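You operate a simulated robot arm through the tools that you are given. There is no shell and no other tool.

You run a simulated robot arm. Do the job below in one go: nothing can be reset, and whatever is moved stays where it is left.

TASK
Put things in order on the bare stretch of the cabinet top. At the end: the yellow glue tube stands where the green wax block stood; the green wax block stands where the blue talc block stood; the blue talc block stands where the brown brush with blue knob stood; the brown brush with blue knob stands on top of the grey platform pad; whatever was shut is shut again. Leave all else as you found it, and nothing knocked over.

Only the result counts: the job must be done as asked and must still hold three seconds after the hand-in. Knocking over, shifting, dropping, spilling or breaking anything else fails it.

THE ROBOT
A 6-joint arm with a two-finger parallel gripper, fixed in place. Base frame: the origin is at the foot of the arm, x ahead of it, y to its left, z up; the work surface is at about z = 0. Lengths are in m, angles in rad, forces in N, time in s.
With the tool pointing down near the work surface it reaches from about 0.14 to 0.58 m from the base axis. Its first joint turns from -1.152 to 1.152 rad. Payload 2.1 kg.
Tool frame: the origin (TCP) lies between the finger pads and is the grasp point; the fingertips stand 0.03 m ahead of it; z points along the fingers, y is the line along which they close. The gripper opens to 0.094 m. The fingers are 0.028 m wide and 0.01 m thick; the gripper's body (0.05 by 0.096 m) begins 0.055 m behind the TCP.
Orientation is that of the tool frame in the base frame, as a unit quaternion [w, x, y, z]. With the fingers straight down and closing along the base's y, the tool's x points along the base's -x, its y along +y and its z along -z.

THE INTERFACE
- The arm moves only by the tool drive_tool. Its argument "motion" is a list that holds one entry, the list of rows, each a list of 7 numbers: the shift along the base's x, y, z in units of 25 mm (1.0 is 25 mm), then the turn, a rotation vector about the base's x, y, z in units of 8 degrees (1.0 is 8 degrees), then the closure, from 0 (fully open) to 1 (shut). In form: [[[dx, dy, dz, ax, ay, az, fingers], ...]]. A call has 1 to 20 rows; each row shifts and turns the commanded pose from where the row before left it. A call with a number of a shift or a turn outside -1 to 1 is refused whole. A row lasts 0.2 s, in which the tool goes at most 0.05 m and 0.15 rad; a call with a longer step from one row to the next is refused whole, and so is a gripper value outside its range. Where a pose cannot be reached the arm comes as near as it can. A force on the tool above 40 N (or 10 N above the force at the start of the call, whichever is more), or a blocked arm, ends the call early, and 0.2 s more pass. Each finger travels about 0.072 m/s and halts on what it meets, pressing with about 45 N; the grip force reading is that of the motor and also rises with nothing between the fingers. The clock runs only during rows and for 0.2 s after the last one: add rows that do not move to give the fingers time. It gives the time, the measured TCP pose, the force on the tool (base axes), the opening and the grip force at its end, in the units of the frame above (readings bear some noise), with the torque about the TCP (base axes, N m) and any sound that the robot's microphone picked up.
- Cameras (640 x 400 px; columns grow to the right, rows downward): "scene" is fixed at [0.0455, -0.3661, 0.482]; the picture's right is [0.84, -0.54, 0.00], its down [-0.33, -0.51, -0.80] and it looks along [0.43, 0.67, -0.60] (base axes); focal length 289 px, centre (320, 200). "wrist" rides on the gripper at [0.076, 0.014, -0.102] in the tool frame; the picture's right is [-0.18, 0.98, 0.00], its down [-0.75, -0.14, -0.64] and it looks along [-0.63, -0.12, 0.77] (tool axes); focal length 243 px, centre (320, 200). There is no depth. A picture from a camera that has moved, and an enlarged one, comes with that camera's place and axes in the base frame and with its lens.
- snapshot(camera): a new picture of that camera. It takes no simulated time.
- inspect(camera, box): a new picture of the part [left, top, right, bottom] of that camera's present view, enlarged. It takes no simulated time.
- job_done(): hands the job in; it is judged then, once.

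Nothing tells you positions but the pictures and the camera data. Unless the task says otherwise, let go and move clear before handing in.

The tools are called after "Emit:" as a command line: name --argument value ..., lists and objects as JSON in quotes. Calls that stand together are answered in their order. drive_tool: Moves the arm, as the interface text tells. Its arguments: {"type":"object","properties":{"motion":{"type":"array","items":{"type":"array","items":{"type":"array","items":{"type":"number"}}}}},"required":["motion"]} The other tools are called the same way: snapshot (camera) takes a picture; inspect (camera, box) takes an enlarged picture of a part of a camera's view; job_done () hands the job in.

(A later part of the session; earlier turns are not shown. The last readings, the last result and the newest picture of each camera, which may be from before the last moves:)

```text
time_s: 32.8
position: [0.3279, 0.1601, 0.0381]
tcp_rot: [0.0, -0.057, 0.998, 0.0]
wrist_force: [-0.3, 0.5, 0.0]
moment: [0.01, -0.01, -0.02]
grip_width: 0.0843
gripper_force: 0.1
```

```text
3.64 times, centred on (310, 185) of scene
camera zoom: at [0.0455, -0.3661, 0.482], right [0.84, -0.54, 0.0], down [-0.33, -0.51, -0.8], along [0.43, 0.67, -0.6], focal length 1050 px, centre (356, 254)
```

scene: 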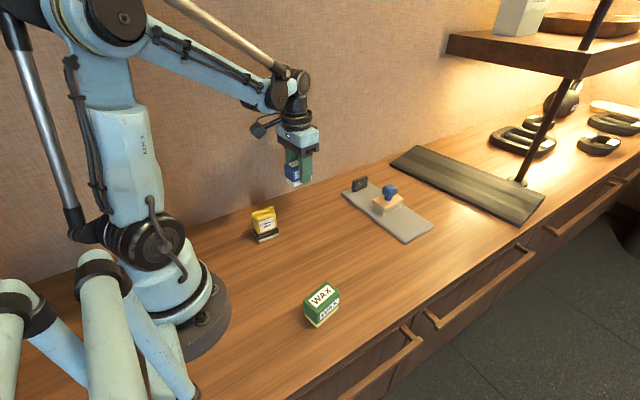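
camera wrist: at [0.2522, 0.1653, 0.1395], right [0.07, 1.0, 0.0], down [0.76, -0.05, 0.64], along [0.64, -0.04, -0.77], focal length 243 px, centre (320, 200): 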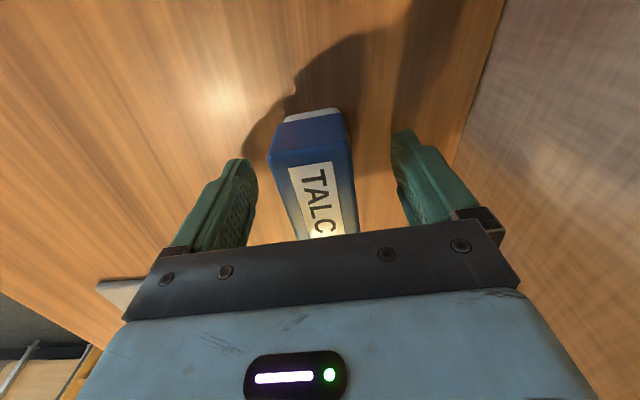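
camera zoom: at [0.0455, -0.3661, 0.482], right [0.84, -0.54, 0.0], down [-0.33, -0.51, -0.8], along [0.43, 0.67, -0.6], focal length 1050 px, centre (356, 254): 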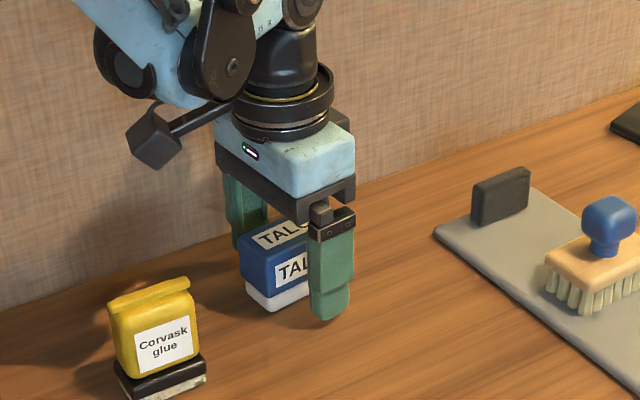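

The talc block stands where the brush was. Rising straight up to check it.

Emit:
drive_tool --motion '[[[0, 0, 0.4, 0, 0, 0, 0.1], [0, 0, 0.8, 0, 0, 0, 0.05], [0, 0, 0.9, 0, 0, 0, 0], [0, 0, 0.9, 0, 0, 0, 0], [0, 0, 0.9, 0, 0, 0, 0], [0, 0, 0.9, 0, 0, 0, 0], [0, 0, 0.5, 0, 0, 0, 0], [0, 0, 0, 0, 0, 0, 0]]]'

Emit:
inspect --camera "wrist" --box '[250, 30, 400, 150]'

Emit:
snapshot --camera "scene"

Emit:
inspect --camera "scene" --box '[230, 170, 340, 250]'

```text
time_s: 34.6
position: [0.3285, 0.1602, 0.1693]
tcp_rot: [0.0, -0.057, 0.998, 0.0]
wrist_force: [0.2, 0.5, 1.0]
moment: [0.05, 0.04, 0.03]
grip_width: 0.0941
gripper_force: 0.0
```

```text
3.33 times, centred on (325, 90) of wrist
camera zoom: at [0.2522, 0.1655, 0.2707], right [0.07, 1.0, 0.0], down [0.76, -0.05, 0.64], along [0.64, -0.04, -0.77], focal length 809 px, centre (303, 567)
```

zoom: 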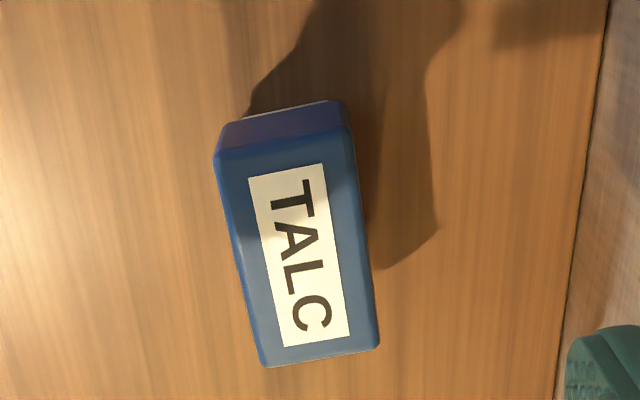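

```text
taken
```

scene: 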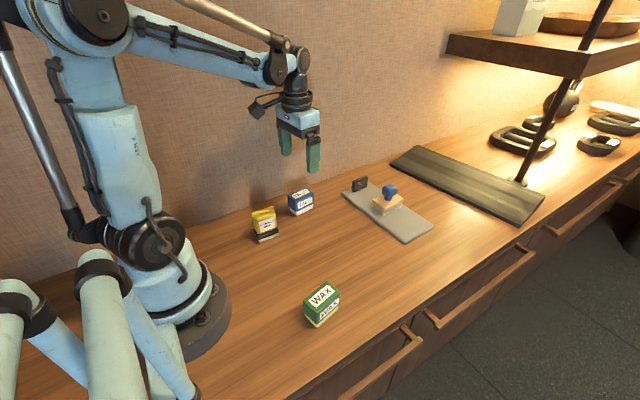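

```text
5.00 times, centred on (285, 210) of scene
camera zoom: at [0.0455, -0.3661, 0.482], right [0.84, -0.54, 0.0], down [-0.33, -0.51, -0.8], along [0.43, 0.67, -0.6], focal length 1443 px, centre (495, 150)
```

zoom: 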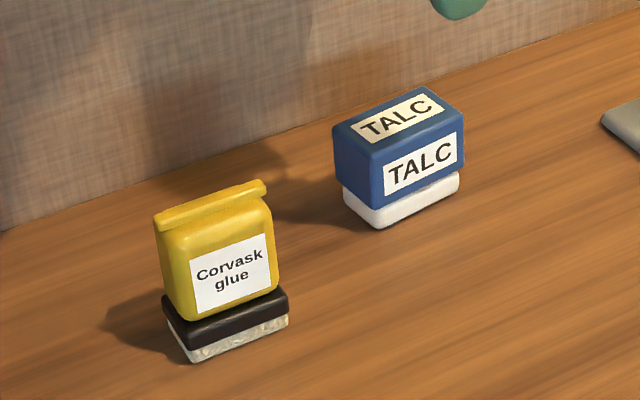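

The talc block stands upright in the brush's old place. Next I hover over the wax block near (0.208, -0.120).

Emit:
drive_tool --motion '[[[-0.2, -0.4, 0, 0, 0, 0.06, 0], [-0.3, -0.6, 0, 0, 0, 0.06, 0], [-0.35, -0.85, 0, 0, 0, 0, 0], [-0.35, -0.85, 0, 0, 0, 0, 0], [-0.35, -0.85, 0, 0, 0, 0, 0], [-0.35, -0.85, 0, 0, 0, 0, 0], [-0.35, -0.85, 0, 0, 0, 0, 0], [-0.35, -0.85, 0, 0, 0, 0, 0], [-0.35, -0.85, 0, 0, 0, 0, 0], [-0.35, -0.85, 0, 0, 0, 0, 0], [-0.35, -0.85, 0, 0, 0, 0, 0], [-0.35, -0.85, 0, 0, 0, 0, 0], [-0.35, -0.85, 0, 0, 0, 0, 0], [-0.3, -0.5, 0, 0, 0, 0, 0], [-0.2, -0.4, 0, 0, 0, 0, 0], [0, 0, 0, 0, 0, 0, 0]]]'

Emit:
snapshot --camera "wrist"

Emit:
inspect --camera "wrist" --box '[250, 30, 400, 150]'

Emit:
snapshot --camera "scene"

```text
time_s: 38.0
position: [0.205, -0.1194, 0.1695]
tcp_rot: [0.0, -0.066, 0.998, 0.0]
wrist_force: [0.0, -0.6, 0.7]
moment: [0.02, -0.01, -0.04]
grip_width: 0.0941
gripper_force: 0.0
```

```text
taken
camera wrist: at [0.1303, -0.1158, 0.2715], right [0.05, 1.0, 0.0], down [0.77, -0.04, 0.64], along [0.64, -0.03, -0.77], focal length 243 px, centre (320, 200)
```

wrist: 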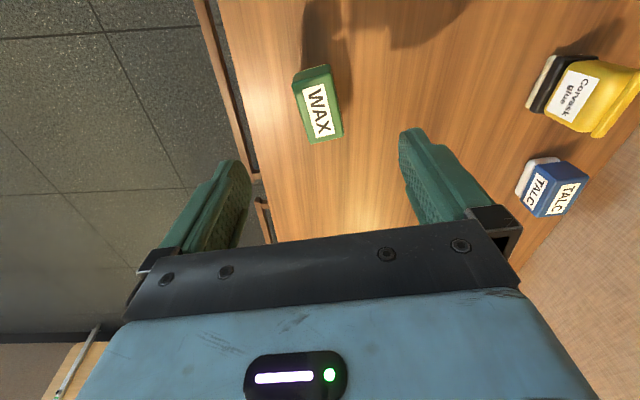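

```text
3.33 times, centred on (325, 90) of wrist
camera zoom: at [0.1303, -0.1158, 0.2715], right [0.05, 1.0, 0.0], down [0.77, -0.04, 0.64], along [0.64, -0.03, -0.77], focal length 809 px, centre (303, 567)
```

zoom: 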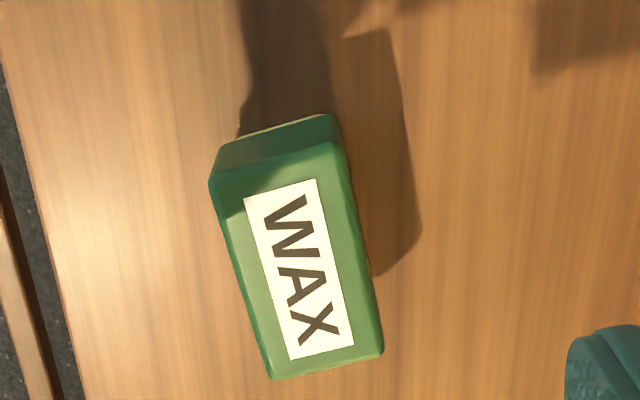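

```text
taken
```

scene: 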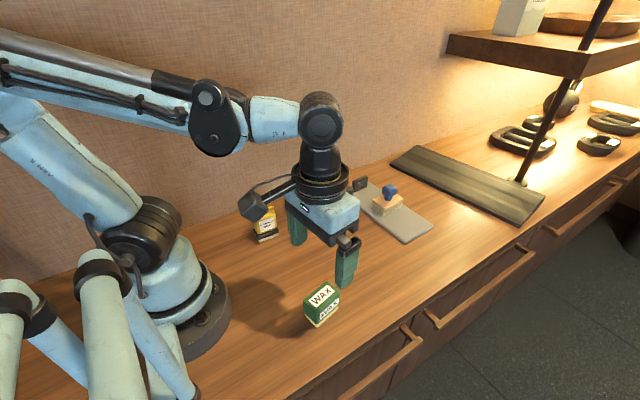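

Wax block centre reads about (0.209, -0.120) with a yaw of about 12 degrees. I'll turn to match, go down and close on it.

Emit:
drive_tool --motion '[[[0.06, -0.02, -0.6, 0, 0, 0.3, 0.1], [0, 0, -0.9, 0, 0, 0.25, 0.2], [0, 0, -0.9, 0, 0, 0, 0.2], [0, 0, -0.9, 0, 0, 0, 0.2], [0, 0, -0.9, 0, 0, 0, 0.2], [0, 0, -0.7, 0, 0, 0, 0.2], [0, 0, -0.36, 0, 0, 0, 0.2], [0, 0, 0, 0, 0, 0, 0.2]]]'

Emit:
snapshot --camera "wrist"

Emit:
inspect --camera "scene" --box '[260, 220, 400, 340]'

```text
time_s: 39.8
position: [0.2079, -0.1195, 0.0371]
tcp_rot: [0.0, -0.104, 0.995, 0.0]
wrist_force: [-0.7, -0.6, 0.4]
moment: [0.0, -0.01, -0.01]
grip_width: 0.0753
gripper_force: 0.0
```

```text
taken
camera wrist: at [0.1314, -0.1224, 0.139], right [-0.02, 1.0, 0.0], down [0.77, 0.02, 0.64], along [0.64, 0.02, -0.77], focal length 243 px, centre (320, 200)
```

wrist: 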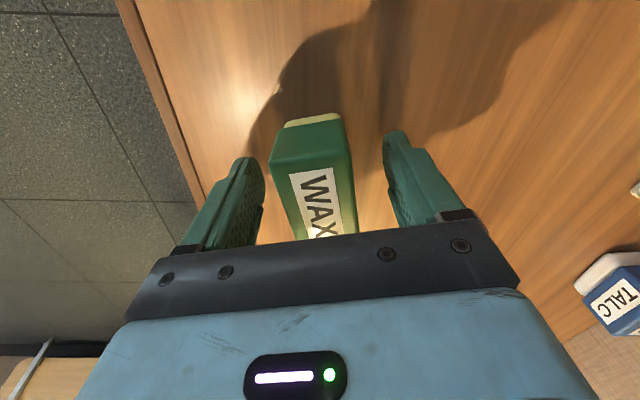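

```text
3.33 times, centred on (330, 280) of scene
camera zoom: at [0.0455, -0.3661, 0.482], right [0.84, -0.54, 0.0], down [-0.33, -0.51, -0.8], along [0.43, 0.67, -0.6], focal length 962 px, centre (287, -67)
```

zoom: 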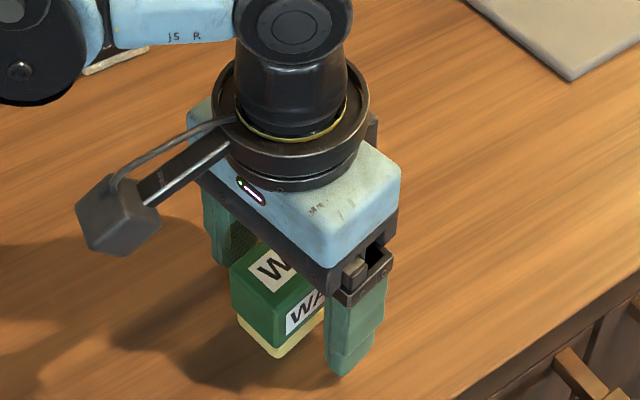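

Emit:
drive_tool --motion '[[[0, 0, 0, 0, 0, 0, 0.35], [0, 0, 0, 0, 0, 0, 0.5], [0, 0, 0, 0, 0, 0, 0.65], [0, 0, 0, 0, 0, 0, 0.75], [0, 0, 0, 0, 0, 0, 0.8], [0, 0, 0, 0, 0, 0, 0.8], [0, 0, 0, 0, 0, 0, 0.8]]]'

Emit:
snapshot --camera "wrist"

Emit:
inspect --camera "scene" --box '[260, 220, 400, 340]'

```text
time_s: 41.4
position: [0.2085, -0.1204, 0.037]
tcp_rot: [0.0, -0.104, 0.995, 0.0]
wrist_force: [0.4, -0.9, 0.4]
moment: [0.02, 0.0, 0.0]
grip_width: 0.0398
gripper_force: 45.5
```

```text
taken
camera wrist: at [0.1314, -0.1225, 0.1392], right [-0.02, 1.0, 0.0], down [0.77, 0.02, 0.64], along [0.64, 0.02, -0.77], focal length 243 px, centre (320, 200)
```

wrist: 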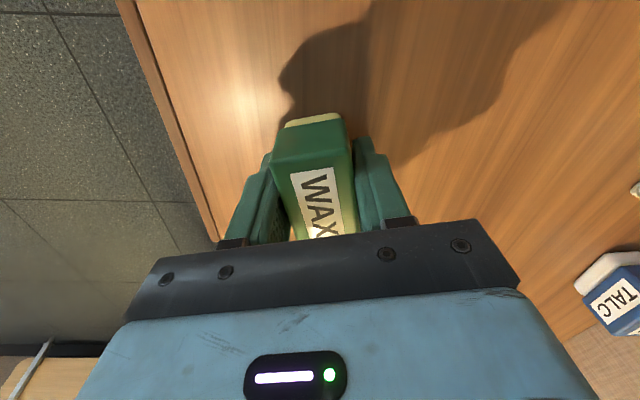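

```text
3.33 times, centred on (330, 280) of scene
camera zoom: at [0.0456, -0.3661, 0.482], right [0.84, -0.54, 0.0], down [-0.33, -0.51, -0.8], along [0.43, 0.67, -0.6], focal length 962 px, centre (287, -67)
```

zoom: 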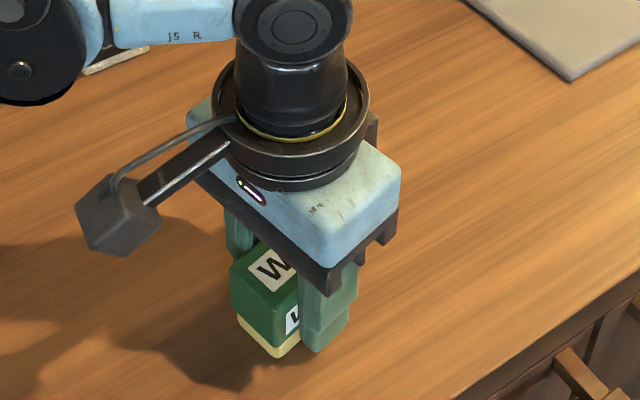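

The grip on the wax block is centred. I'll lift it and carry it to the talc's old place (0.370, -0.1207), turning to yaw -9 degrees.

Emit:
drive_tool --motion '[[[0, 0, 0.3, 0, 0, 0, 0.8], [0, 0, 0.5, 0, 0, 0, 0.8], [0, 0, 0.7, 0, 0, 0, 0.8], [0, 0, 0.8, 0, 0, 0, 0.8], [0, 0, 0.7, 0, 0, 0, 0.8], [0, 0, 0, 0, 0, 0, 0.8], [0.3, 0, 0, 0, 0, -0.15, 0.8], [0.5, 0, 0, 0, 0, -0.3, 0.8], [0.8, 0, 0, 0, 0, -0.35, 0.8], [0.8, 0, 0, 0, 0, -0.35, 0.8], [0.8, 0, 0, 0, 0, -0.35, 0.8], [0.8, 0, 0, 0, 0, -0.35, 0.8], [0.8, 0, 0, 0, 0, -0.35, 0.8], [0.8, 0, 0, 0, 0, -0.34, 0.8], [0.5, -0.01, 0, 0, 0, -0.1, 0.8], [0.22, 0, 0, 0, 0, 0, 0.8], [0, 0, 0, 0, 0, 0, 0.8]]]'

Emit:
snapshot --camera "wrist"

Emit:
snapshot --camera "scene"

```text
time_s: 45.0
position: [0.3675, -0.1207, 0.1127]
tcp_rot: [0.0, 0.08, 0.997, -0.001]
wrist_force: [-0.4, 0.1, -0.5]
moment: [0.02, 0.0, 0.02]
grip_width: 0.0394
gripper_force: 44.4
```

```text
taken
camera wrist: at [0.2948, -0.0946, 0.2145], right [0.34, 0.94, 0.0], down [0.72, -0.26, 0.64], along [0.6, -0.22, -0.77], focal length 243 px, centre (320, 200)
```

wrist: 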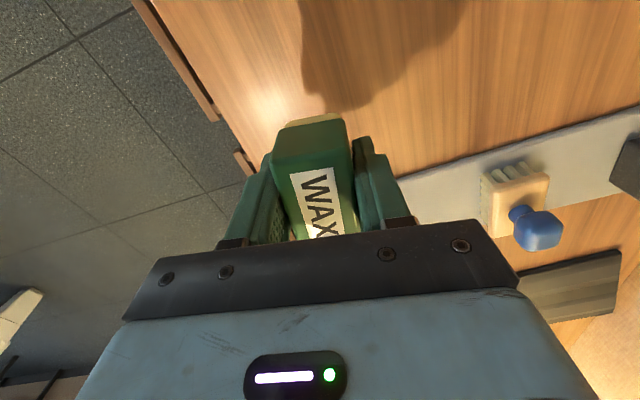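

```text
taken
```

scene: 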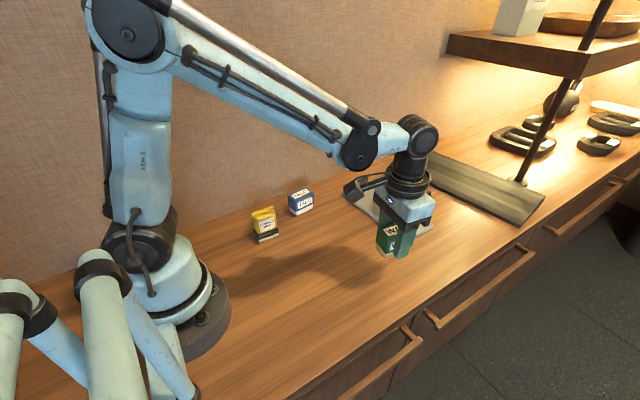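

Emit:
drive_tool --motion '[[[0.05, 0.01, -0.4, 0, 0, 0, 0.8], [0, 0, -0.7, 0, 0, 0, 0.8], [0, 0, -0.7, 0, 0, 0, 0.8], [0, 0, -0.6, 0, 0, 0, 0.8], [0, 0, -0.4, 0, 0, 0, 0.8], [0, 0, 0, 0, 0, 0, 0.8]]]'

Emit:
snapshot --camera "wrist"

Emit:
inspect --camera "scene" --box '[330, 190, 450, 300]'

```text
time_s: 46.4
position: [0.3683, -0.1204, 0.0427]
tcp_rot: [0.0, 0.08, 0.997, 0.0]
wrist_force: [0.2, 0.0, -0.3]
moment: [0.02, 0.01, 0.02]
grip_width: 0.0397
gripper_force: 45.2
```

```text
taken
camera wrist: at [0.2962, -0.0941, 0.1455], right [0.34, 0.94, 0.0], down [0.72, -0.26, 0.64], along [0.6, -0.22, -0.77], focal length 243 px, centre (320, 200)
```

wrist: 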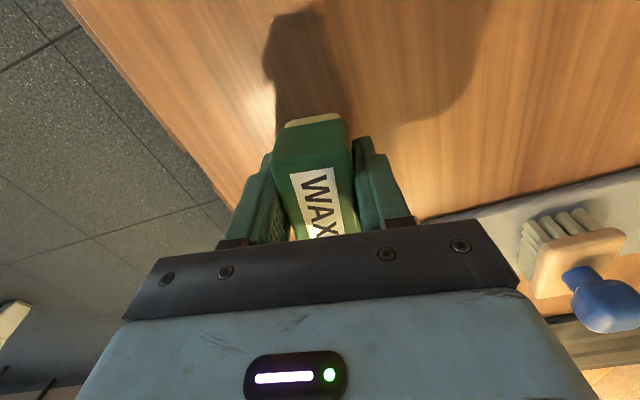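

```text
3.64 times, centred on (390, 245) of scene
camera zoom: at [0.0455, -0.3661, 0.482], right [0.84, -0.54, 0.0], down [-0.33, -0.51, -0.8], along [0.43, 0.67, -0.6], focal length 1050 px, centre (66, 36)
```

zoom: 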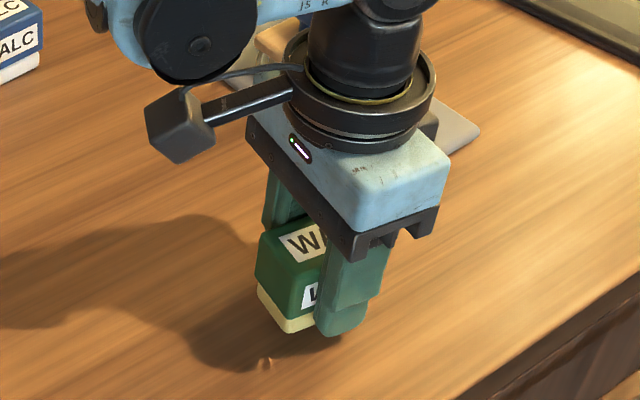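

Emit:
drive_tool --motion '[[[0, -0.02, -0.05, 0, 0, 0, 0.8], [0, 0, -0.05, 0, 0, 0, 0.8], [0, 0, -0.04, 0, 0, 0, 0.8], [0, 0, 0, 0, 0, 0, 0.8]]]'

```text
time_s: 47.4
position: [0.3672, -0.1218, 0.0391]
tcp_rot: [0.0, 0.08, 0.997, 0.0]
wrist_force: [0.1, 1.0, -0.2]
moment: [0.0, 0.02, -0.01]
grip_width: 0.0395
gripper_force: 45.1
```

Emit:
drive_tool --motion '[[[0, 0, -0.03, 0, 0, 0, 0.8], [0, 0, 0, 0, 0, 0, 0.8]]]'

```text
time_s: 48.0
position: [0.3676, -0.1225, 0.0387]
tcp_rot: [0.0, 0.08, 0.997, 0.001]
wrist_force: [-0.6, -0.1, -1.0]
moment: [0.03, -0.02, 0.01]
grip_width: 0.0394
gripper_force: 45.0
```

Emit:
drive_tool --motion '[[[0, 0, -0.03, 0, 0, 0, 0.8], [0, 0, 0, 0, 0, 0, 0.8]]]'

Emit:
inspect --camera "scene" --box '[360, 240, 430, 300]'

```text
time_s: 48.6
position: [0.3659, -0.1219, 0.0388]
tcp_rot: [0.001, 0.08, 0.997, 0.001]
wrist_force: [-0.6, -0.2, -0.6]
moment: [0.0, -0.02, 0.0]
grip_width: 0.0394
gripper_force: 45.1
```

```text
6.67 times, centred on (395, 270) of scene
camera zoom: at [0.0456, -0.3661, 0.482], right [0.84, -0.54, 0.0], down [-0.33, -0.51, -0.8], along [0.43, 0.67, -0.6], focal length 1924 px, centre (-180, -267)
```

zoom: 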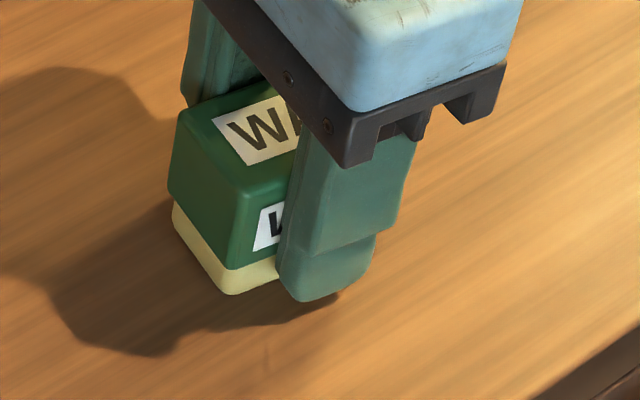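

Emit:
drive_tool --motion '[[[0, 0, -0.03, 0, 0, 0, 0.8], [0, 0, 0, 0, 0, 0, 0.8]]]'

Emit:
snapshot --camera "wrist"

```text
time_s: 49.2
position: [0.3666, -0.1218, 0.0383]
tcp_rot: [0.0, 0.08, 0.997, 0.001]
wrist_force: [0.2, 0.6, -0.8]
moment: [-0.03, 0.03, 0.0]
grip_width: 0.0394
gripper_force: 45.5
```

```text
taken
camera wrist: at [0.2952, -0.0961, 0.1399], right [0.34, 0.94, 0.0], down [0.72, -0.26, 0.64], along [0.6, -0.22, -0.77], focal length 243 px, centre (320, 200)
```

wrist: 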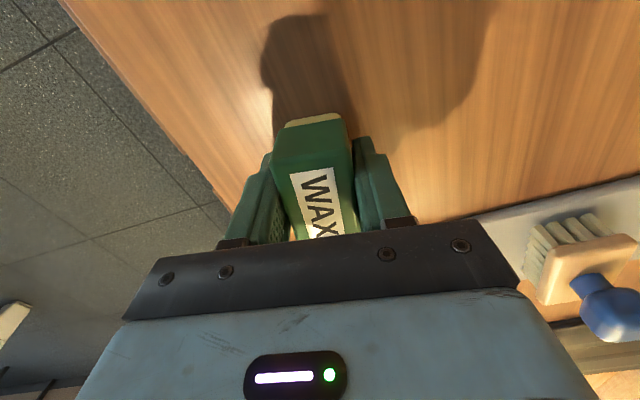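

Emit:
drive_tool --motion '[[[0.03, 0.06, 0, 0, 0, 0, 0.8], [0, 0, 0, 0, 0, 0, 0.8]]]'

Emit:
inspect --camera "wrist" --box '[250, 30, 400, 150]'

```text
time_s: 49.8
position: [0.367, -0.12, 0.0374]
tcp_rot: [0.0, 0.08, 0.997, 0.0]
wrist_force: [-0.4, -0.6, -0.6]
moment: [0.02, 0.0, -0.02]
grip_width: 0.0393
gripper_force: 45.2
```

```text
3.33 times, centred on (325, 90) of wrist
camera zoom: at [0.2957, -0.0947, 0.1396], right [0.34, 0.94, 0.0], down [0.72, -0.26, 0.64], along [0.6, -0.22, -0.77], focal length 809 px, centre (303, 567)
```

zoom: 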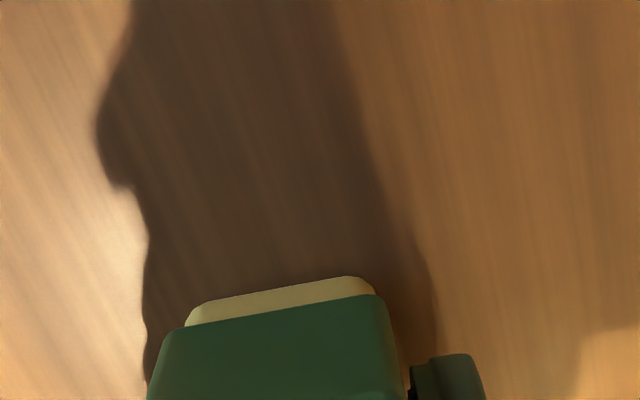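

Emit:
drive_tool --motion '[[[0.01, 0, -0.025, 0, 0, 0, 0.8], [0, 0, 0, 0, 0, 0, 0.8]]]'

```text
time_s: 50.4
position: [0.3691, -0.1207, 0.0363]
tcp_rot: [0.0, 0.08, 0.997, -0.001]
wrist_force: [0.0, -0.4, -0.6]
moment: [-0.03, 0.01, -0.05]
grip_width: 0.0394
gripper_force: 44.9
```

Emit:
drive_tool --motion '[[[0, 0, -0.02, 0, 0, 0, 0.8], [0, 0, 0, 0, 0, 0, 0.8]]]'

```text
time_s: 51.0
position: [0.3691, -0.1198, 0.038]
tcp_rot: [0.0, 0.081, 0.997, 0.0]
wrist_force: [-5.0, 0.1, 28.1]
moment: [-0.01, -0.06, 0.0]
grip_width: 0.0395
gripper_force: 44.3
```

Contact (28 N). I'll ease off slightly and then release.

Emit:
drive_tool --motion '[[[0, 0, 0.02, 0, 0, 0, 0.8], [0, 0, 0, 0, 0, 0, 0.8]]]'

```text
time_s: 51.6
position: [0.3695, -0.1199, 0.0362]
tcp_rot: [0.0, 0.08, 0.997, 0.0]
wrist_force: [-6.7, 1.5, 35.4]
moment: [0.04, 0.06, 0.0]
grip_width: 0.0395
gripper_force: 45.0
```

Emit:
drive_tool --motion '[[[0, 0, 0.03, 0, 0, 0, 0.8], [0, 0, 0, 0, 0, 0, 0.8]]]'

```text
time_s: 52.2
position: [0.3691, -0.121, 0.0364]
tcp_rot: [0.001, 0.08, 0.997, 0.0]
wrist_force: [-0.4, -0.3, 14.1]
moment: [0.01, 0.15, 0.01]
grip_width: 0.0397
gripper_force: 44.9
```

Emit:
drive_tool --motion '[[[0, 0, 0.015, 0, 0, 0, 0.8], [0, 0, 0, 0, 0, 0, 0.8]]]'

```text
time_s: 52.8
position: [0.3688, -0.1207, 0.0382]
tcp_rot: [0.0, 0.08, 0.997, 0.0]
wrist_force: [0.0, 0.5, -1.1]
moment: [-0.01, 0.0, -0.01]
grip_width: 0.0394
gripper_force: 45.6
```

Emit:
drive_tool --motion '[[[0, 0, -0.008, 0, 0, 0, 0.7], [0, 0, 0, 0, 0, 0, 0.55], [0, 0, 0, 0, 0, 0, 0.4], [0, 0, 0, 0, 0, 0, 0.2], [0, 0, 0, 0, 0, 0, 0.15], [0, 0, 0, 0, 0, 0, 0.15]]]'

Emit:
snapshot --camera "wrist"

Emit:
inspect --camera "scene" --box '[330, 190, 450, 300]'

```text
time_s: 54.2
position: [0.3688, -0.1203, 0.0378]
tcp_rot: [0.0, 0.08, 0.997, 0.0]
wrist_force: [-0.2, 0.0, 0.1]
moment: [-0.02, 0.0, 0.0]
grip_width: 0.08
gripper_force: 0.1
```

```text
taken
camera wrist: at [0.2964, -0.0945, 0.1398], right [0.34, 0.94, 0.0], down [0.72, -0.26, 0.64], along [0.6, -0.22, -0.77], focal length 243 px, centre (320, 200)
```

wrist: 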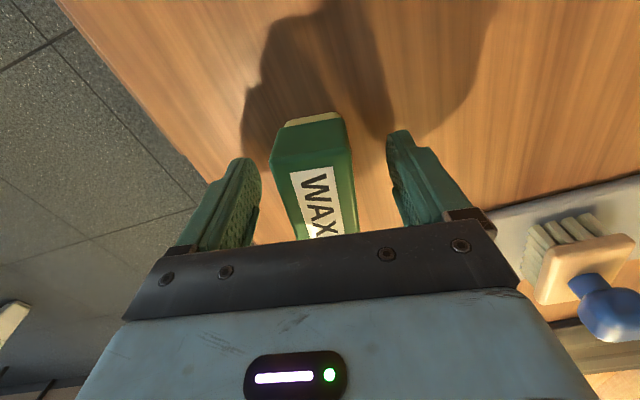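

```text
3.64 times, centred on (390, 245) of scene
camera zoom: at [0.0455, -0.3661, 0.482], right [0.84, -0.54, 0.0], down [-0.33, -0.51, -0.8], along [0.43, 0.67, -0.6], focal length 1050 px, centre (66, 36)
```

zoom: 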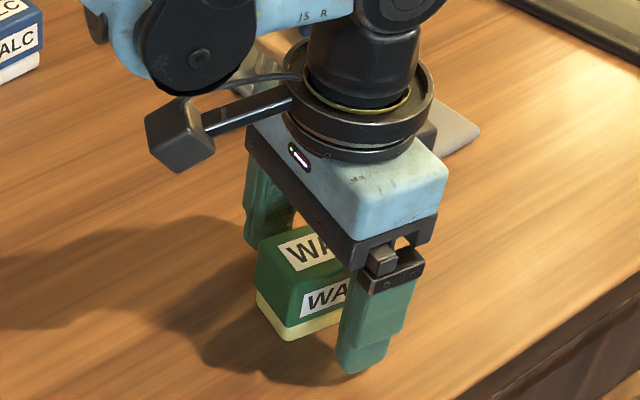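

The wax block stands where the talc stood, matching the earlier picture almost pixel for pixel. Rising up.

Emit:
drive_tool --motion '[[[0, 0, 0.4, 0, 0, 0, 0.15], [0, 0, 0.8, 0, 0, 0, 0.1], [0, 0, 0.9, 0, 0, 0, 0], [0, 0, 0.9, 0, 0, 0, 0], [0, 0, 0.9, 0, 0, 0, 0], [0, 0, 0.9, 0, 0, 0, 0], [0, 0, 0.9, 0, 0, 0, 0], [0, 0, 0, 0, 0, 0, 0]]]'

Emit:
snapshot --camera "wrist"

Emit:
inspect --camera "scene" --box '[280, 230, 440, 340]'

```text
time_s: 56.0
position: [0.3707, -0.1205, 0.1808]
tcp_rot: [0.0, 0.08, 0.997, 0.0]
wrist_force: [0.6, 0.6, 0.1]
moment: [0.02, 0.01, -0.02]
grip_width: 0.0941
gripper_force: 0.1
```

```text
taken
camera wrist: at [0.2983, -0.0941, 0.2823], right [0.34, 0.94, 0.0], down [0.72, -0.26, 0.64], along [0.6, -0.22, -0.77], focal length 243 px, centre (320, 200)
```

wrist: 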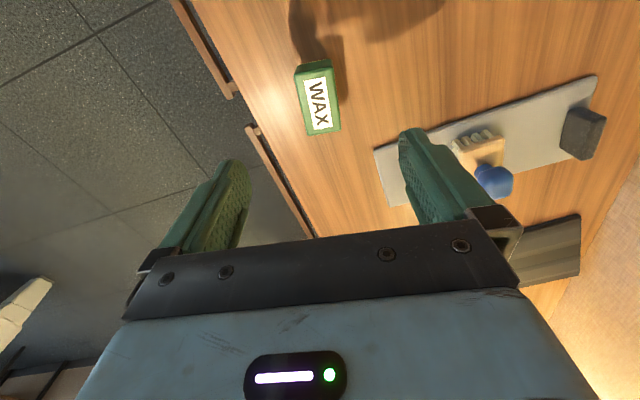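

```text
3.64 times, centred on (360, 285) of scene
camera zoom: at [0.0455, -0.3661, 0.482], right [0.84, -0.54, 0.0], down [-0.33, -0.51, -0.8], along [0.43, 0.67, -0.6], focal length 1050 px, centre (174, -109)
```

zoom: 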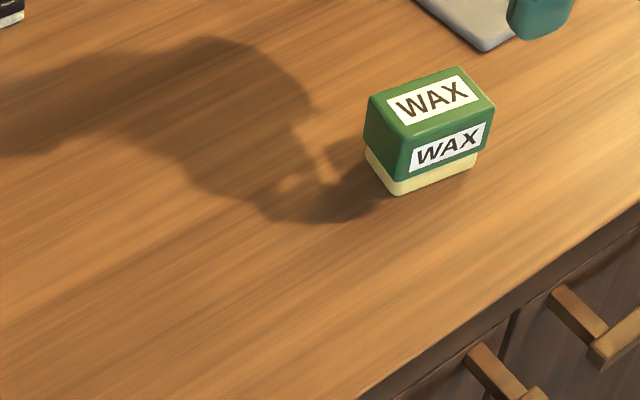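

The wax block is in the talc's old spot. Next I hover over the glue tube near (0.208, 0.123).

Emit:
drive_tool --motion '[[[-0.25, 0.4, 0, 0, 0, 0, 0], [-0.4, 0.6, 0, 0, 0, 0, 0], [-0.53, 0.8, 0, 0, 0, 0.12, 0], [-0.53, 0.8, 0, 0, 0, 0.12, 0], [-0.53, 0.8, 0, 0, 0, 0.12, 0], [-0.53, 0.8, 0, 0, 0, 0.12, 0], [-0.53, 0.8, 0, 0, 0, 0.12, 0], [-0.53, 0.8, 0, 0, 0, 0.12, 0], [-0.53, 0.8, 0, 0, 0, 0.12, 0], [-0.53, 0.8, 0, 0, 0, 0.12, 0], [-0.53, 0.8, 0, 0, 0, 0.12, 0], [-0.53, 0.8, 0, 0, 0, 0.12, 0], [-0.35, 0.5, 0, 0, 0, 0, 0], [-0.16, 0.2, 0, 0, 0, 0, 0], [0, 0, 0, 0, 0, 0, 0]]]'

Emit:
snapshot --camera "wrist"

Emit:
inspect --camera "wrist" --box '[250, 40, 400, 160]'

Emit:
inspect --camera "scene" --box '[230, 170, 340, 250]'

```text
time_s: 59.2
position: [0.2106, 0.122, 0.1809]
tcp_rot: [-0.001, -0.003, 1.0, -0.001]
wrist_force: [-0.1, 0.1, 0.4]
moment: [0.0, 0.0, -0.03]
grip_width: 0.094
gripper_force: 0.0
```

```text
taken
camera wrist: at [0.1339, 0.1354, 0.283], right [0.18, 0.98, 0.0], down [0.75, -0.14, 0.64], along [0.63, -0.11, -0.77], focal length 243 px, centre (320, 200)
```

wrist: 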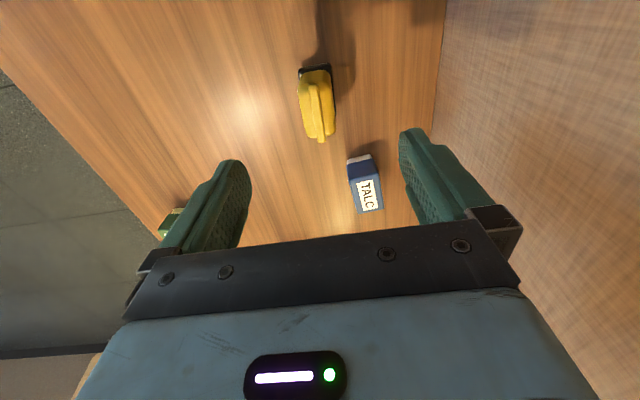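

```text
3.33 times, centred on (325, 100) of wrist
camera zoom: at [0.1339, 0.1354, 0.283], right [0.18, 0.98, 0.0], down [0.75, -0.14, 0.64], along [0.63, -0.11, -0.77], focal length 809 px, centre (303, 533)
```

zoom: 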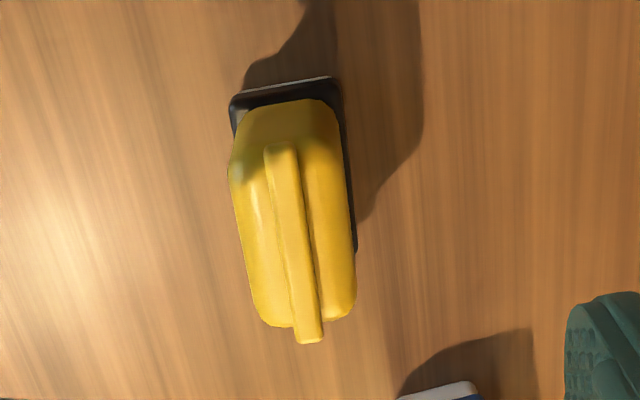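

```text
5.00 times, centred on (285, 210) of scene
camera zoom: at [0.0455, -0.3661, 0.482], right [0.84, -0.54, 0.0], down [-0.33, -0.51, -0.8], along [0.43, 0.67, -0.6], focal length 1443 px, centre (495, 150)
```

zoom: 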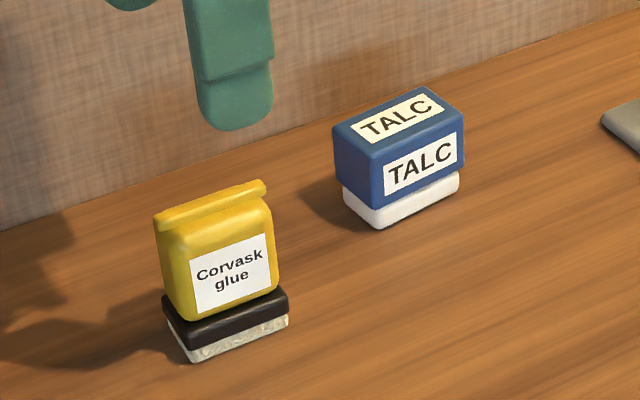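

The glue tube sits at about (0.209, 0.121), yaw roughly -1 degree, top ridge at about z 0.073. I'll go down around it.

Emit:
drive_tool --motion '[[[-0.03, -0.02, -0.6, 0, 0, -0.15, 0.1], [0, 0, -0.9, 0, 0, 0, 0.1], [0, 0, -0.9, 0, 0, 0, 0.1], [0, 0, -0.8, 0, 0, 0, 0.1], [0, 0, 0, 0, 0, 0, 0.1]]]'

Emit:
snapshot --camera "wrist"

Emit:
inspect --camera "scene" --box '[210, 150, 340, 250]'

```text
time_s: 60.4
position: [0.2075, 0.1216, 0.0989]
tcp_rot: [0.0, 0.007, 1.0, 0.0]
wrist_force: [0.3, 0.3, -0.6]
moment: [-0.02, -0.02, 0.0]
grip_width: 0.0845
gripper_force: 0.1
```

```text
taken
camera wrist: at [0.1322, 0.1365, 0.2014], right [0.2, 0.98, 0.0], down [0.75, -0.15, 0.64], along [0.63, -0.13, -0.77], focal length 243 px, centre (320, 200)
```

wrist: 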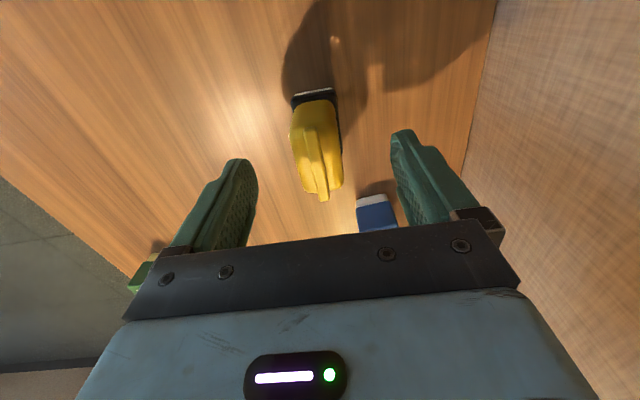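

```text
4.00 times, centred on (275, 200) of scene
camera zoom: at [0.0455, -0.3661, 0.482], right [0.84, -0.54, 0.0], down [-0.33, -0.51, -0.8], along [0.43, 0.67, -0.6], focal length 1154 px, centre (500, 200)
```

zoom: 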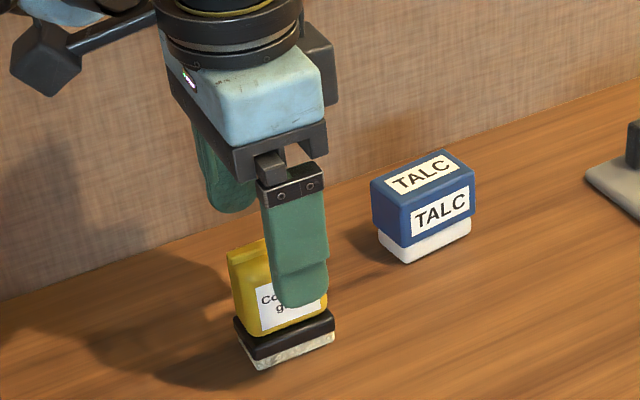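

Emit:
inspect --camera "wrist" --box '[250, 70, 400, 220]'

```text
2.67 times, centred on (325, 145) of wrist
camera zoom: at [0.1322, 0.1365, 0.2014], right [0.2, 0.98, 0.0], down [0.75, -0.15, 0.64], along [0.63, -0.13, -0.77], focal length 647 px, centre (307, 347)
```

zoom: 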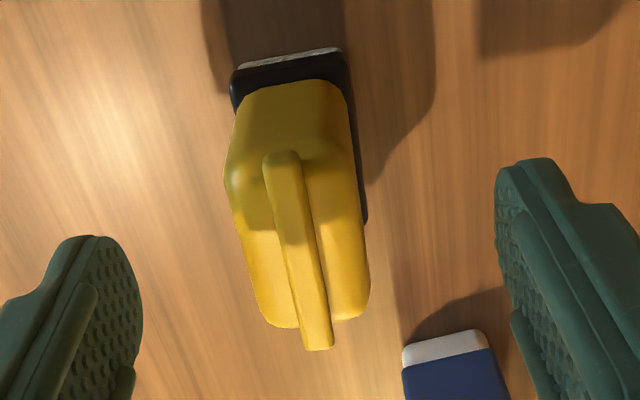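

Emit:
drive_tool --motion '[[[0.03, -0.05, -0.5, 0, 0, -0.12, 0.1], [0, 0, -0.8, 0, 0, 0, 0.1], [0, 0, -0.7, 0, 0, 0, 0.1], [0, 0, -0.36, 0, 0, 0, 0.1], [0, 0, 0, 0, 0, 0, 0.1]]]'

Emit:
snapshot --camera "wrist"

Emit:
inspect --camera "scene" --box '[210, 150, 340, 250]'

```text
time_s: 61.6
position: [0.2089, 0.121, 0.0401]
tcp_rot: [-0.001, 0.015, 1.0, 0.0]
wrist_force: [0.3, -1.0, -0.1]
moment: [-0.01, -0.02, -0.01]
grip_width: 0.0848
gripper_force: 0.1
```

```text
taken
camera wrist: at [0.1333, 0.138, 0.1425], right [0.21, 0.98, 0.0], down [0.75, -0.16, 0.64], along [0.63, -0.14, -0.77], focal length 243 px, centre (320, 200)
```

wrist: 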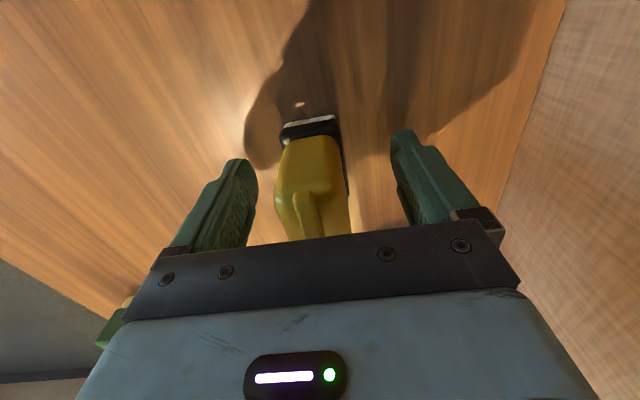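

```text
4.00 times, centred on (275, 200) of scene
camera zoom: at [0.0455, -0.3661, 0.482], right [0.84, -0.54, 0.0], down [-0.33, -0.51, -0.8], along [0.43, 0.67, -0.6], focal length 1154 px, centre (500, 200)
```

zoom: 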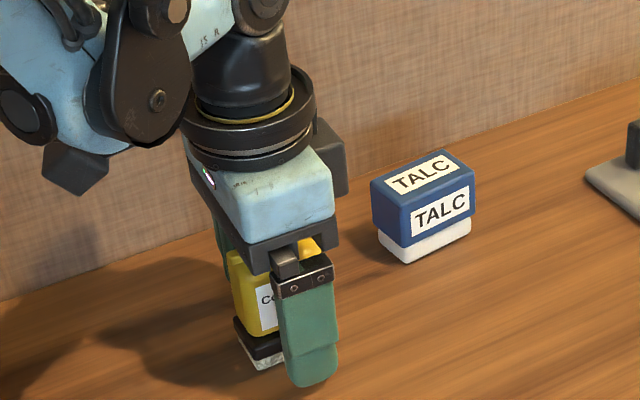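

Emit:
drive_tool --motion '[[[0, -0.05, 0, 0, 0, 0, 0.2], [0, 0, 0, 0, 0, 0, 0.35], [0, 0, 0, 0, 0, 0, 0.5], [0, 0, 0, 0, 0, 0, 0.6], [0, 0, 0, 0, 0, 0, 0.7], [0, 0, 0, 0, 0, 0, 0.8], [0, 0, 0, 0, 0, 0, 0.85], [0, 0, 0, 0, 0, 0, 0.85]]]'

Emit:
snapshot --camera "wrist"

Emit:
inspect --camera "scene" --box '[210, 150, 340, 250]'

```text
time_s: 63.4
position: [0.2067, 0.1199, 0.0413]
tcp_rot: [-0.001, 0.015, 1.0, 0.0]
wrist_force: [0.1, -0.8, 0.0]
moment: [-0.02, 0.0, -0.02]
grip_width: 0.0337
gripper_force: 44.8
```

```text
taken
camera wrist: at [0.1331, 0.1366, 0.1429], right [0.21, 0.98, 0.0], down [0.75, -0.16, 0.64], along [0.63, -0.14, -0.77], focal length 243 px, centre (320, 200)
```

wrist: 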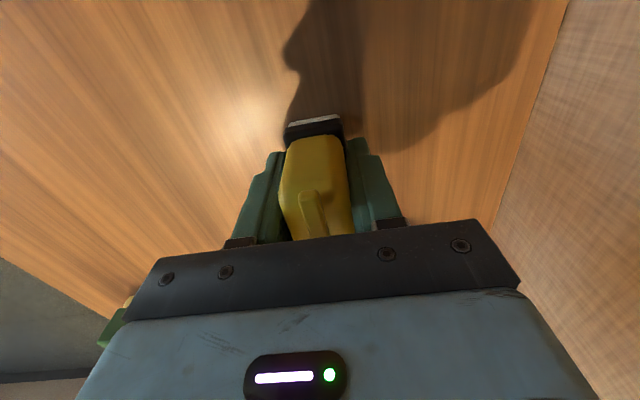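

```text
4.00 times, centred on (275, 200) of scene
camera zoom: at [0.0456, -0.3661, 0.482], right [0.84, -0.54, 0.0], down [-0.33, -0.51, -0.8], along [0.43, 0.67, -0.6], focal length 1154 px, centre (500, 200)
```

zoom: 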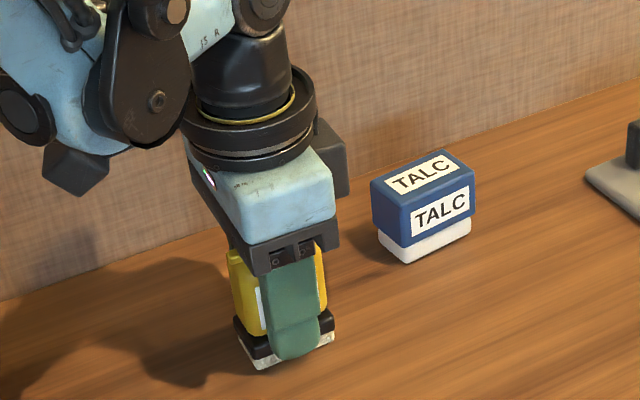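

The glue tube is held (33.7 mm, 45 N). I'll lift it and check that it comes up whole.

Emit:
drive_tool --motion '[[[0, 0, 0.3, 0, 0, 0, 0.85], [0, 0, 0.5, 0, 0, 0, 0.85], [0, 0, 0.7, 0, 0, 0, 0.85], [0, 0, 0.8, 0, 0, 0, 0.85], [0, 0, 0.7, 0, 0, 0, 0.85], [0, 0, 0, 0, 0, 0, 0.85]]]'

Emit:
snapshot --camera "wrist"

Emit:
inspect --camera "scene" --box '[210, 130, 340, 250]'

```text
time_s: 64.8
position: [0.2082, 0.1186, 0.1175]
tcp_rot: [0.0, 0.014, 1.0, 0.001]
wrist_force: [-0.3, -1.4, -0.6]
moment: [0.02, 0.01, 0.02]
grip_width: 0.0336
gripper_force: 45.3
```

```text
taken
camera wrist: at [0.1339, 0.1348, 0.2183], right [0.21, 0.98, 0.0], down [0.75, -0.16, 0.64], along [0.63, -0.14, -0.77], focal length 243 px, centre (320, 200)
```

wrist: 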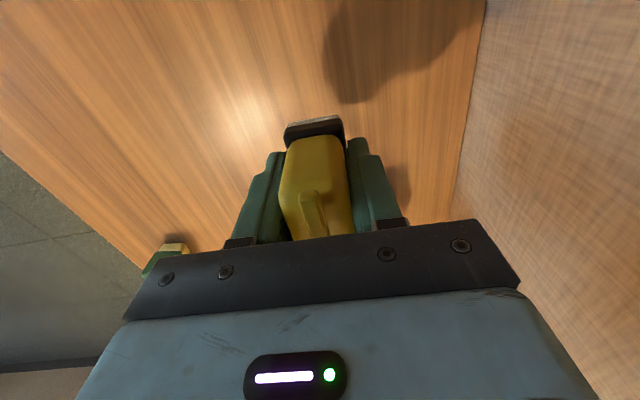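

```text
3.33 times, centred on (275, 190) of scene
camera zoom: at [0.0456, -0.3661, 0.482], right [0.84, -0.54, 0.0], down [-0.33, -0.51, -0.8], along [0.43, 0.67, -0.6], focal length 962 px, centre (470, 233)
```

zoom: 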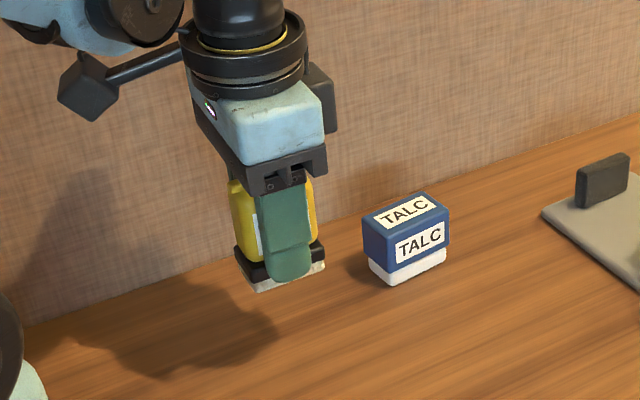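

The glue tube came up whole. I'll carry it to the wax's old place (0.2093, -0.1203), turning to the wax's yaw of 12 degrees.

Emit:
drive_tool --motion '[[[0, -0.3, 0, 0, 0, 0, 0.85], [0, -0.5, 0, 0, 0, 0.1, 0.85], [0, -0.75, 0, 0, 0, 0.2, 0.85], [0, -0.75, 0, 0, 0, 0.2, 0.85], [0, -0.75, 0, 0, 0, 0.2, 0.85], [0, -0.75, 0, 0, 0, 0.2, 0.85], [0, -0.75, 0, 0, 0, 0.2, 0.85], [0, -0.75, 0, 0, 0, 0.2, 0.85], [0, -0.75, 0, 0, 0, 0.2, 0.85], [0, -0.75, 0, 0, 0, 0.2, 0.85], [0.02, -0.75, 0, 0, 0, 0.01, 0.85], [0.02, -0.75, 0, 0, 0, 0, 0.85], [0.02, -0.75, 0, 0, 0, 0, 0.85], [0, -0.4, 0, 0, 0, 0, 0.85], [0, -0.166, 0, 0, 0, 0, 0.85], [0, 0, 0, 0, 0, 0, 0.85]]]'

Emit:
snapshot --camera "wrist"

Emit:
snapshot --camera "scene"

```text
time_s: 68.2
position: [0.2087, -0.1219, 0.1174]
tcp_rot: [0.0, -0.104, 0.995, 0.0]
wrist_force: [-0.6, -0.1, -0.8]
moment: [0.02, 0.01, 0.0]
grip_width: 0.0336
gripper_force: 44.8
```

```text
taken
camera wrist: at [0.1327, -0.1243, 0.2193], right [-0.02, 1.0, 0.0], down [0.77, 0.02, 0.64], along [0.64, 0.02, -0.77], focal length 243 px, centre (320, 200)
```

wrist: 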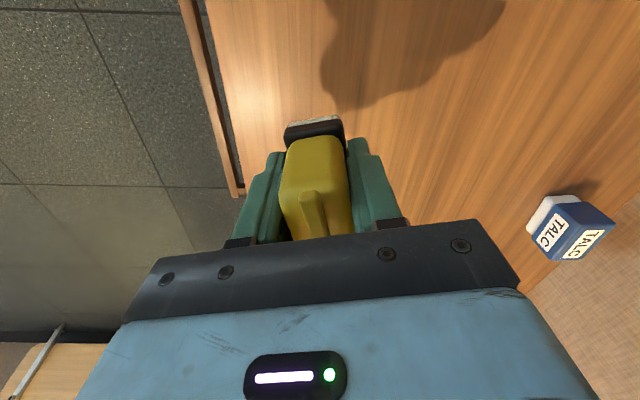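

```text
taken
```

scene: 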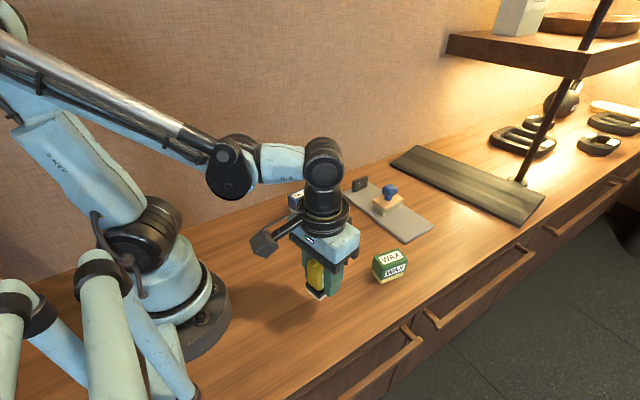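

Emit:
drive_tool --motion '[[[-0.03, 0.07, -0.4, 0, 0, 0, 0.85], [0, 0, -0.7, 0, 0, 0, 0.85], [0, 0, -0.7, 0, 0, 0, 0.85], [0, 0, -0.6, 0, 0, 0, 0.85], [0, 0, -0.4, 0, 0, 0, 0.85], [0, 0, 0, 0, 0, 0, 0.85]]]'

Emit:
snapshot --camera "wrist"

Emit:
inspect --camera "scene" --box '[260, 220, 400, 340]'

```text
time_s: 69.6
position: [0.2071, -0.1203, 0.0447]
tcp_rot: [0.0, -0.104, 0.995, 0.0]
wrist_force: [0.5, 0.3, -0.3]
moment: [0.01, 0.01, -0.04]
grip_width: 0.0333
gripper_force: 45.6
```

```text
taken
camera wrist: at [0.1318, -0.1221, 0.1469], right [-0.02, 1.0, 0.0], down [0.77, 0.02, 0.64], along [0.64, 0.02, -0.77], focal length 243 px, centre (320, 200)
```

wrist: 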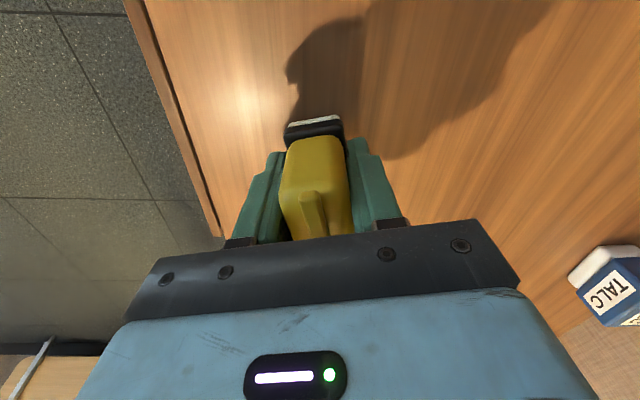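

```text
3.33 times, centred on (330, 280) of scene
camera zoom: at [0.0455, -0.3661, 0.482], right [0.84, -0.54, 0.0], down [-0.33, -0.51, -0.8], along [0.43, 0.67, -0.6], focal length 962 px, centre (287, -67)
```

zoom: 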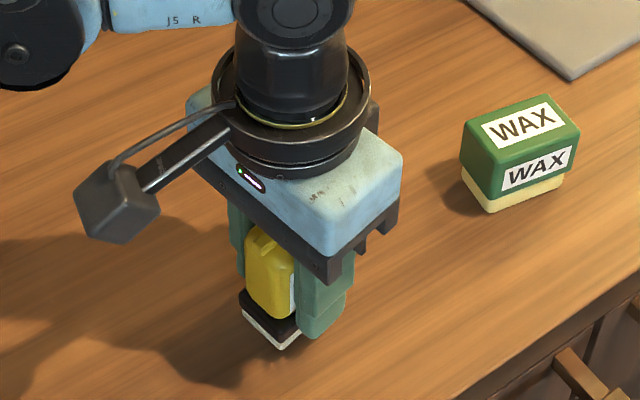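

Emit:
drive_tool --motion '[[[0, 0, -0.05, 0, 0, 0, 0.85], [0, 0, -0.05, 0, 0, 0, 0.85], [0, 0, -0.02, 0, 0, 0, 0.85], [0, 0, 0, 0, 0, 0, 0.85]]]'

```text
time_s: 70.6
position: [0.2084, -0.1191, 0.0427]
tcp_rot: [0.0, -0.104, 0.995, 0.001]
wrist_force: [-0.4, 0.6, -1.2]
moment: [0.04, 0.03, -0.02]
grip_width: 0.0339
gripper_force: 45.1
```

Emit:
drive_tool --motion '[[[0, 0, -0.025, 0, 0, 0, 0.85], [0, 0, 0, 0, 0, 0, 0.85]]]'

Emit:
snapshot --camera "wrist"

```text
time_s: 71.2
position: [0.2083, -0.1192, 0.0431]
tcp_rot: [0.0, -0.105, 0.994, 0.0]
wrist_force: [0.2, 0.8, -0.5]
moment: [0.0, 0.0, 0.01]
grip_width: 0.0335
gripper_force: 45.3
```

```text
taken
camera wrist: at [0.1316, -0.1216, 0.1449], right [-0.02, 1.0, 0.0], down [0.77, 0.02, 0.64], along [0.64, 0.02, -0.77], focal length 243 px, centre (320, 200)
```

wrist: 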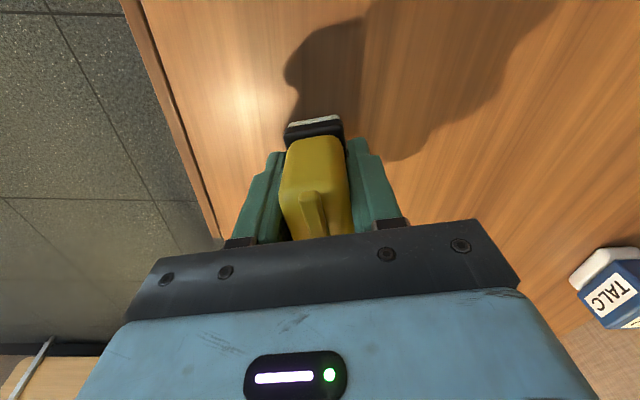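

Emit:
drive_tool --motion '[[[0, -0.02, -0.04, 0, 0, 0, 0.85], [0, 0, 0, 0, 0, 0, 0.85]]]'

```text
time_s: 71.8
position: [0.2078, -0.12, 0.0415]
tcp_rot: [0.0, -0.104, 0.995, -0.001]
wrist_force: [-0.4, 0.0, -1.0]
moment: [0.02, -0.03, 0.02]
grip_width: 0.0339
gripper_force: 45.6
```

Emit:
drive_tool --motion '[[[0, 0, -0.02, 0, 0, 0, 0.85], [0, 0, 0, 0, 0, 0, 0.85]]]'

```text
time_s: 72.4
position: [0.2086, -0.1185, 0.0418]
tcp_rot: [0.0, -0.104, 0.995, 0.0]
wrist_force: [0.0, -0.6, -1.1]
moment: [0.0, 0.02, 0.01]
grip_width: 0.0337
gripper_force: 45.4
```

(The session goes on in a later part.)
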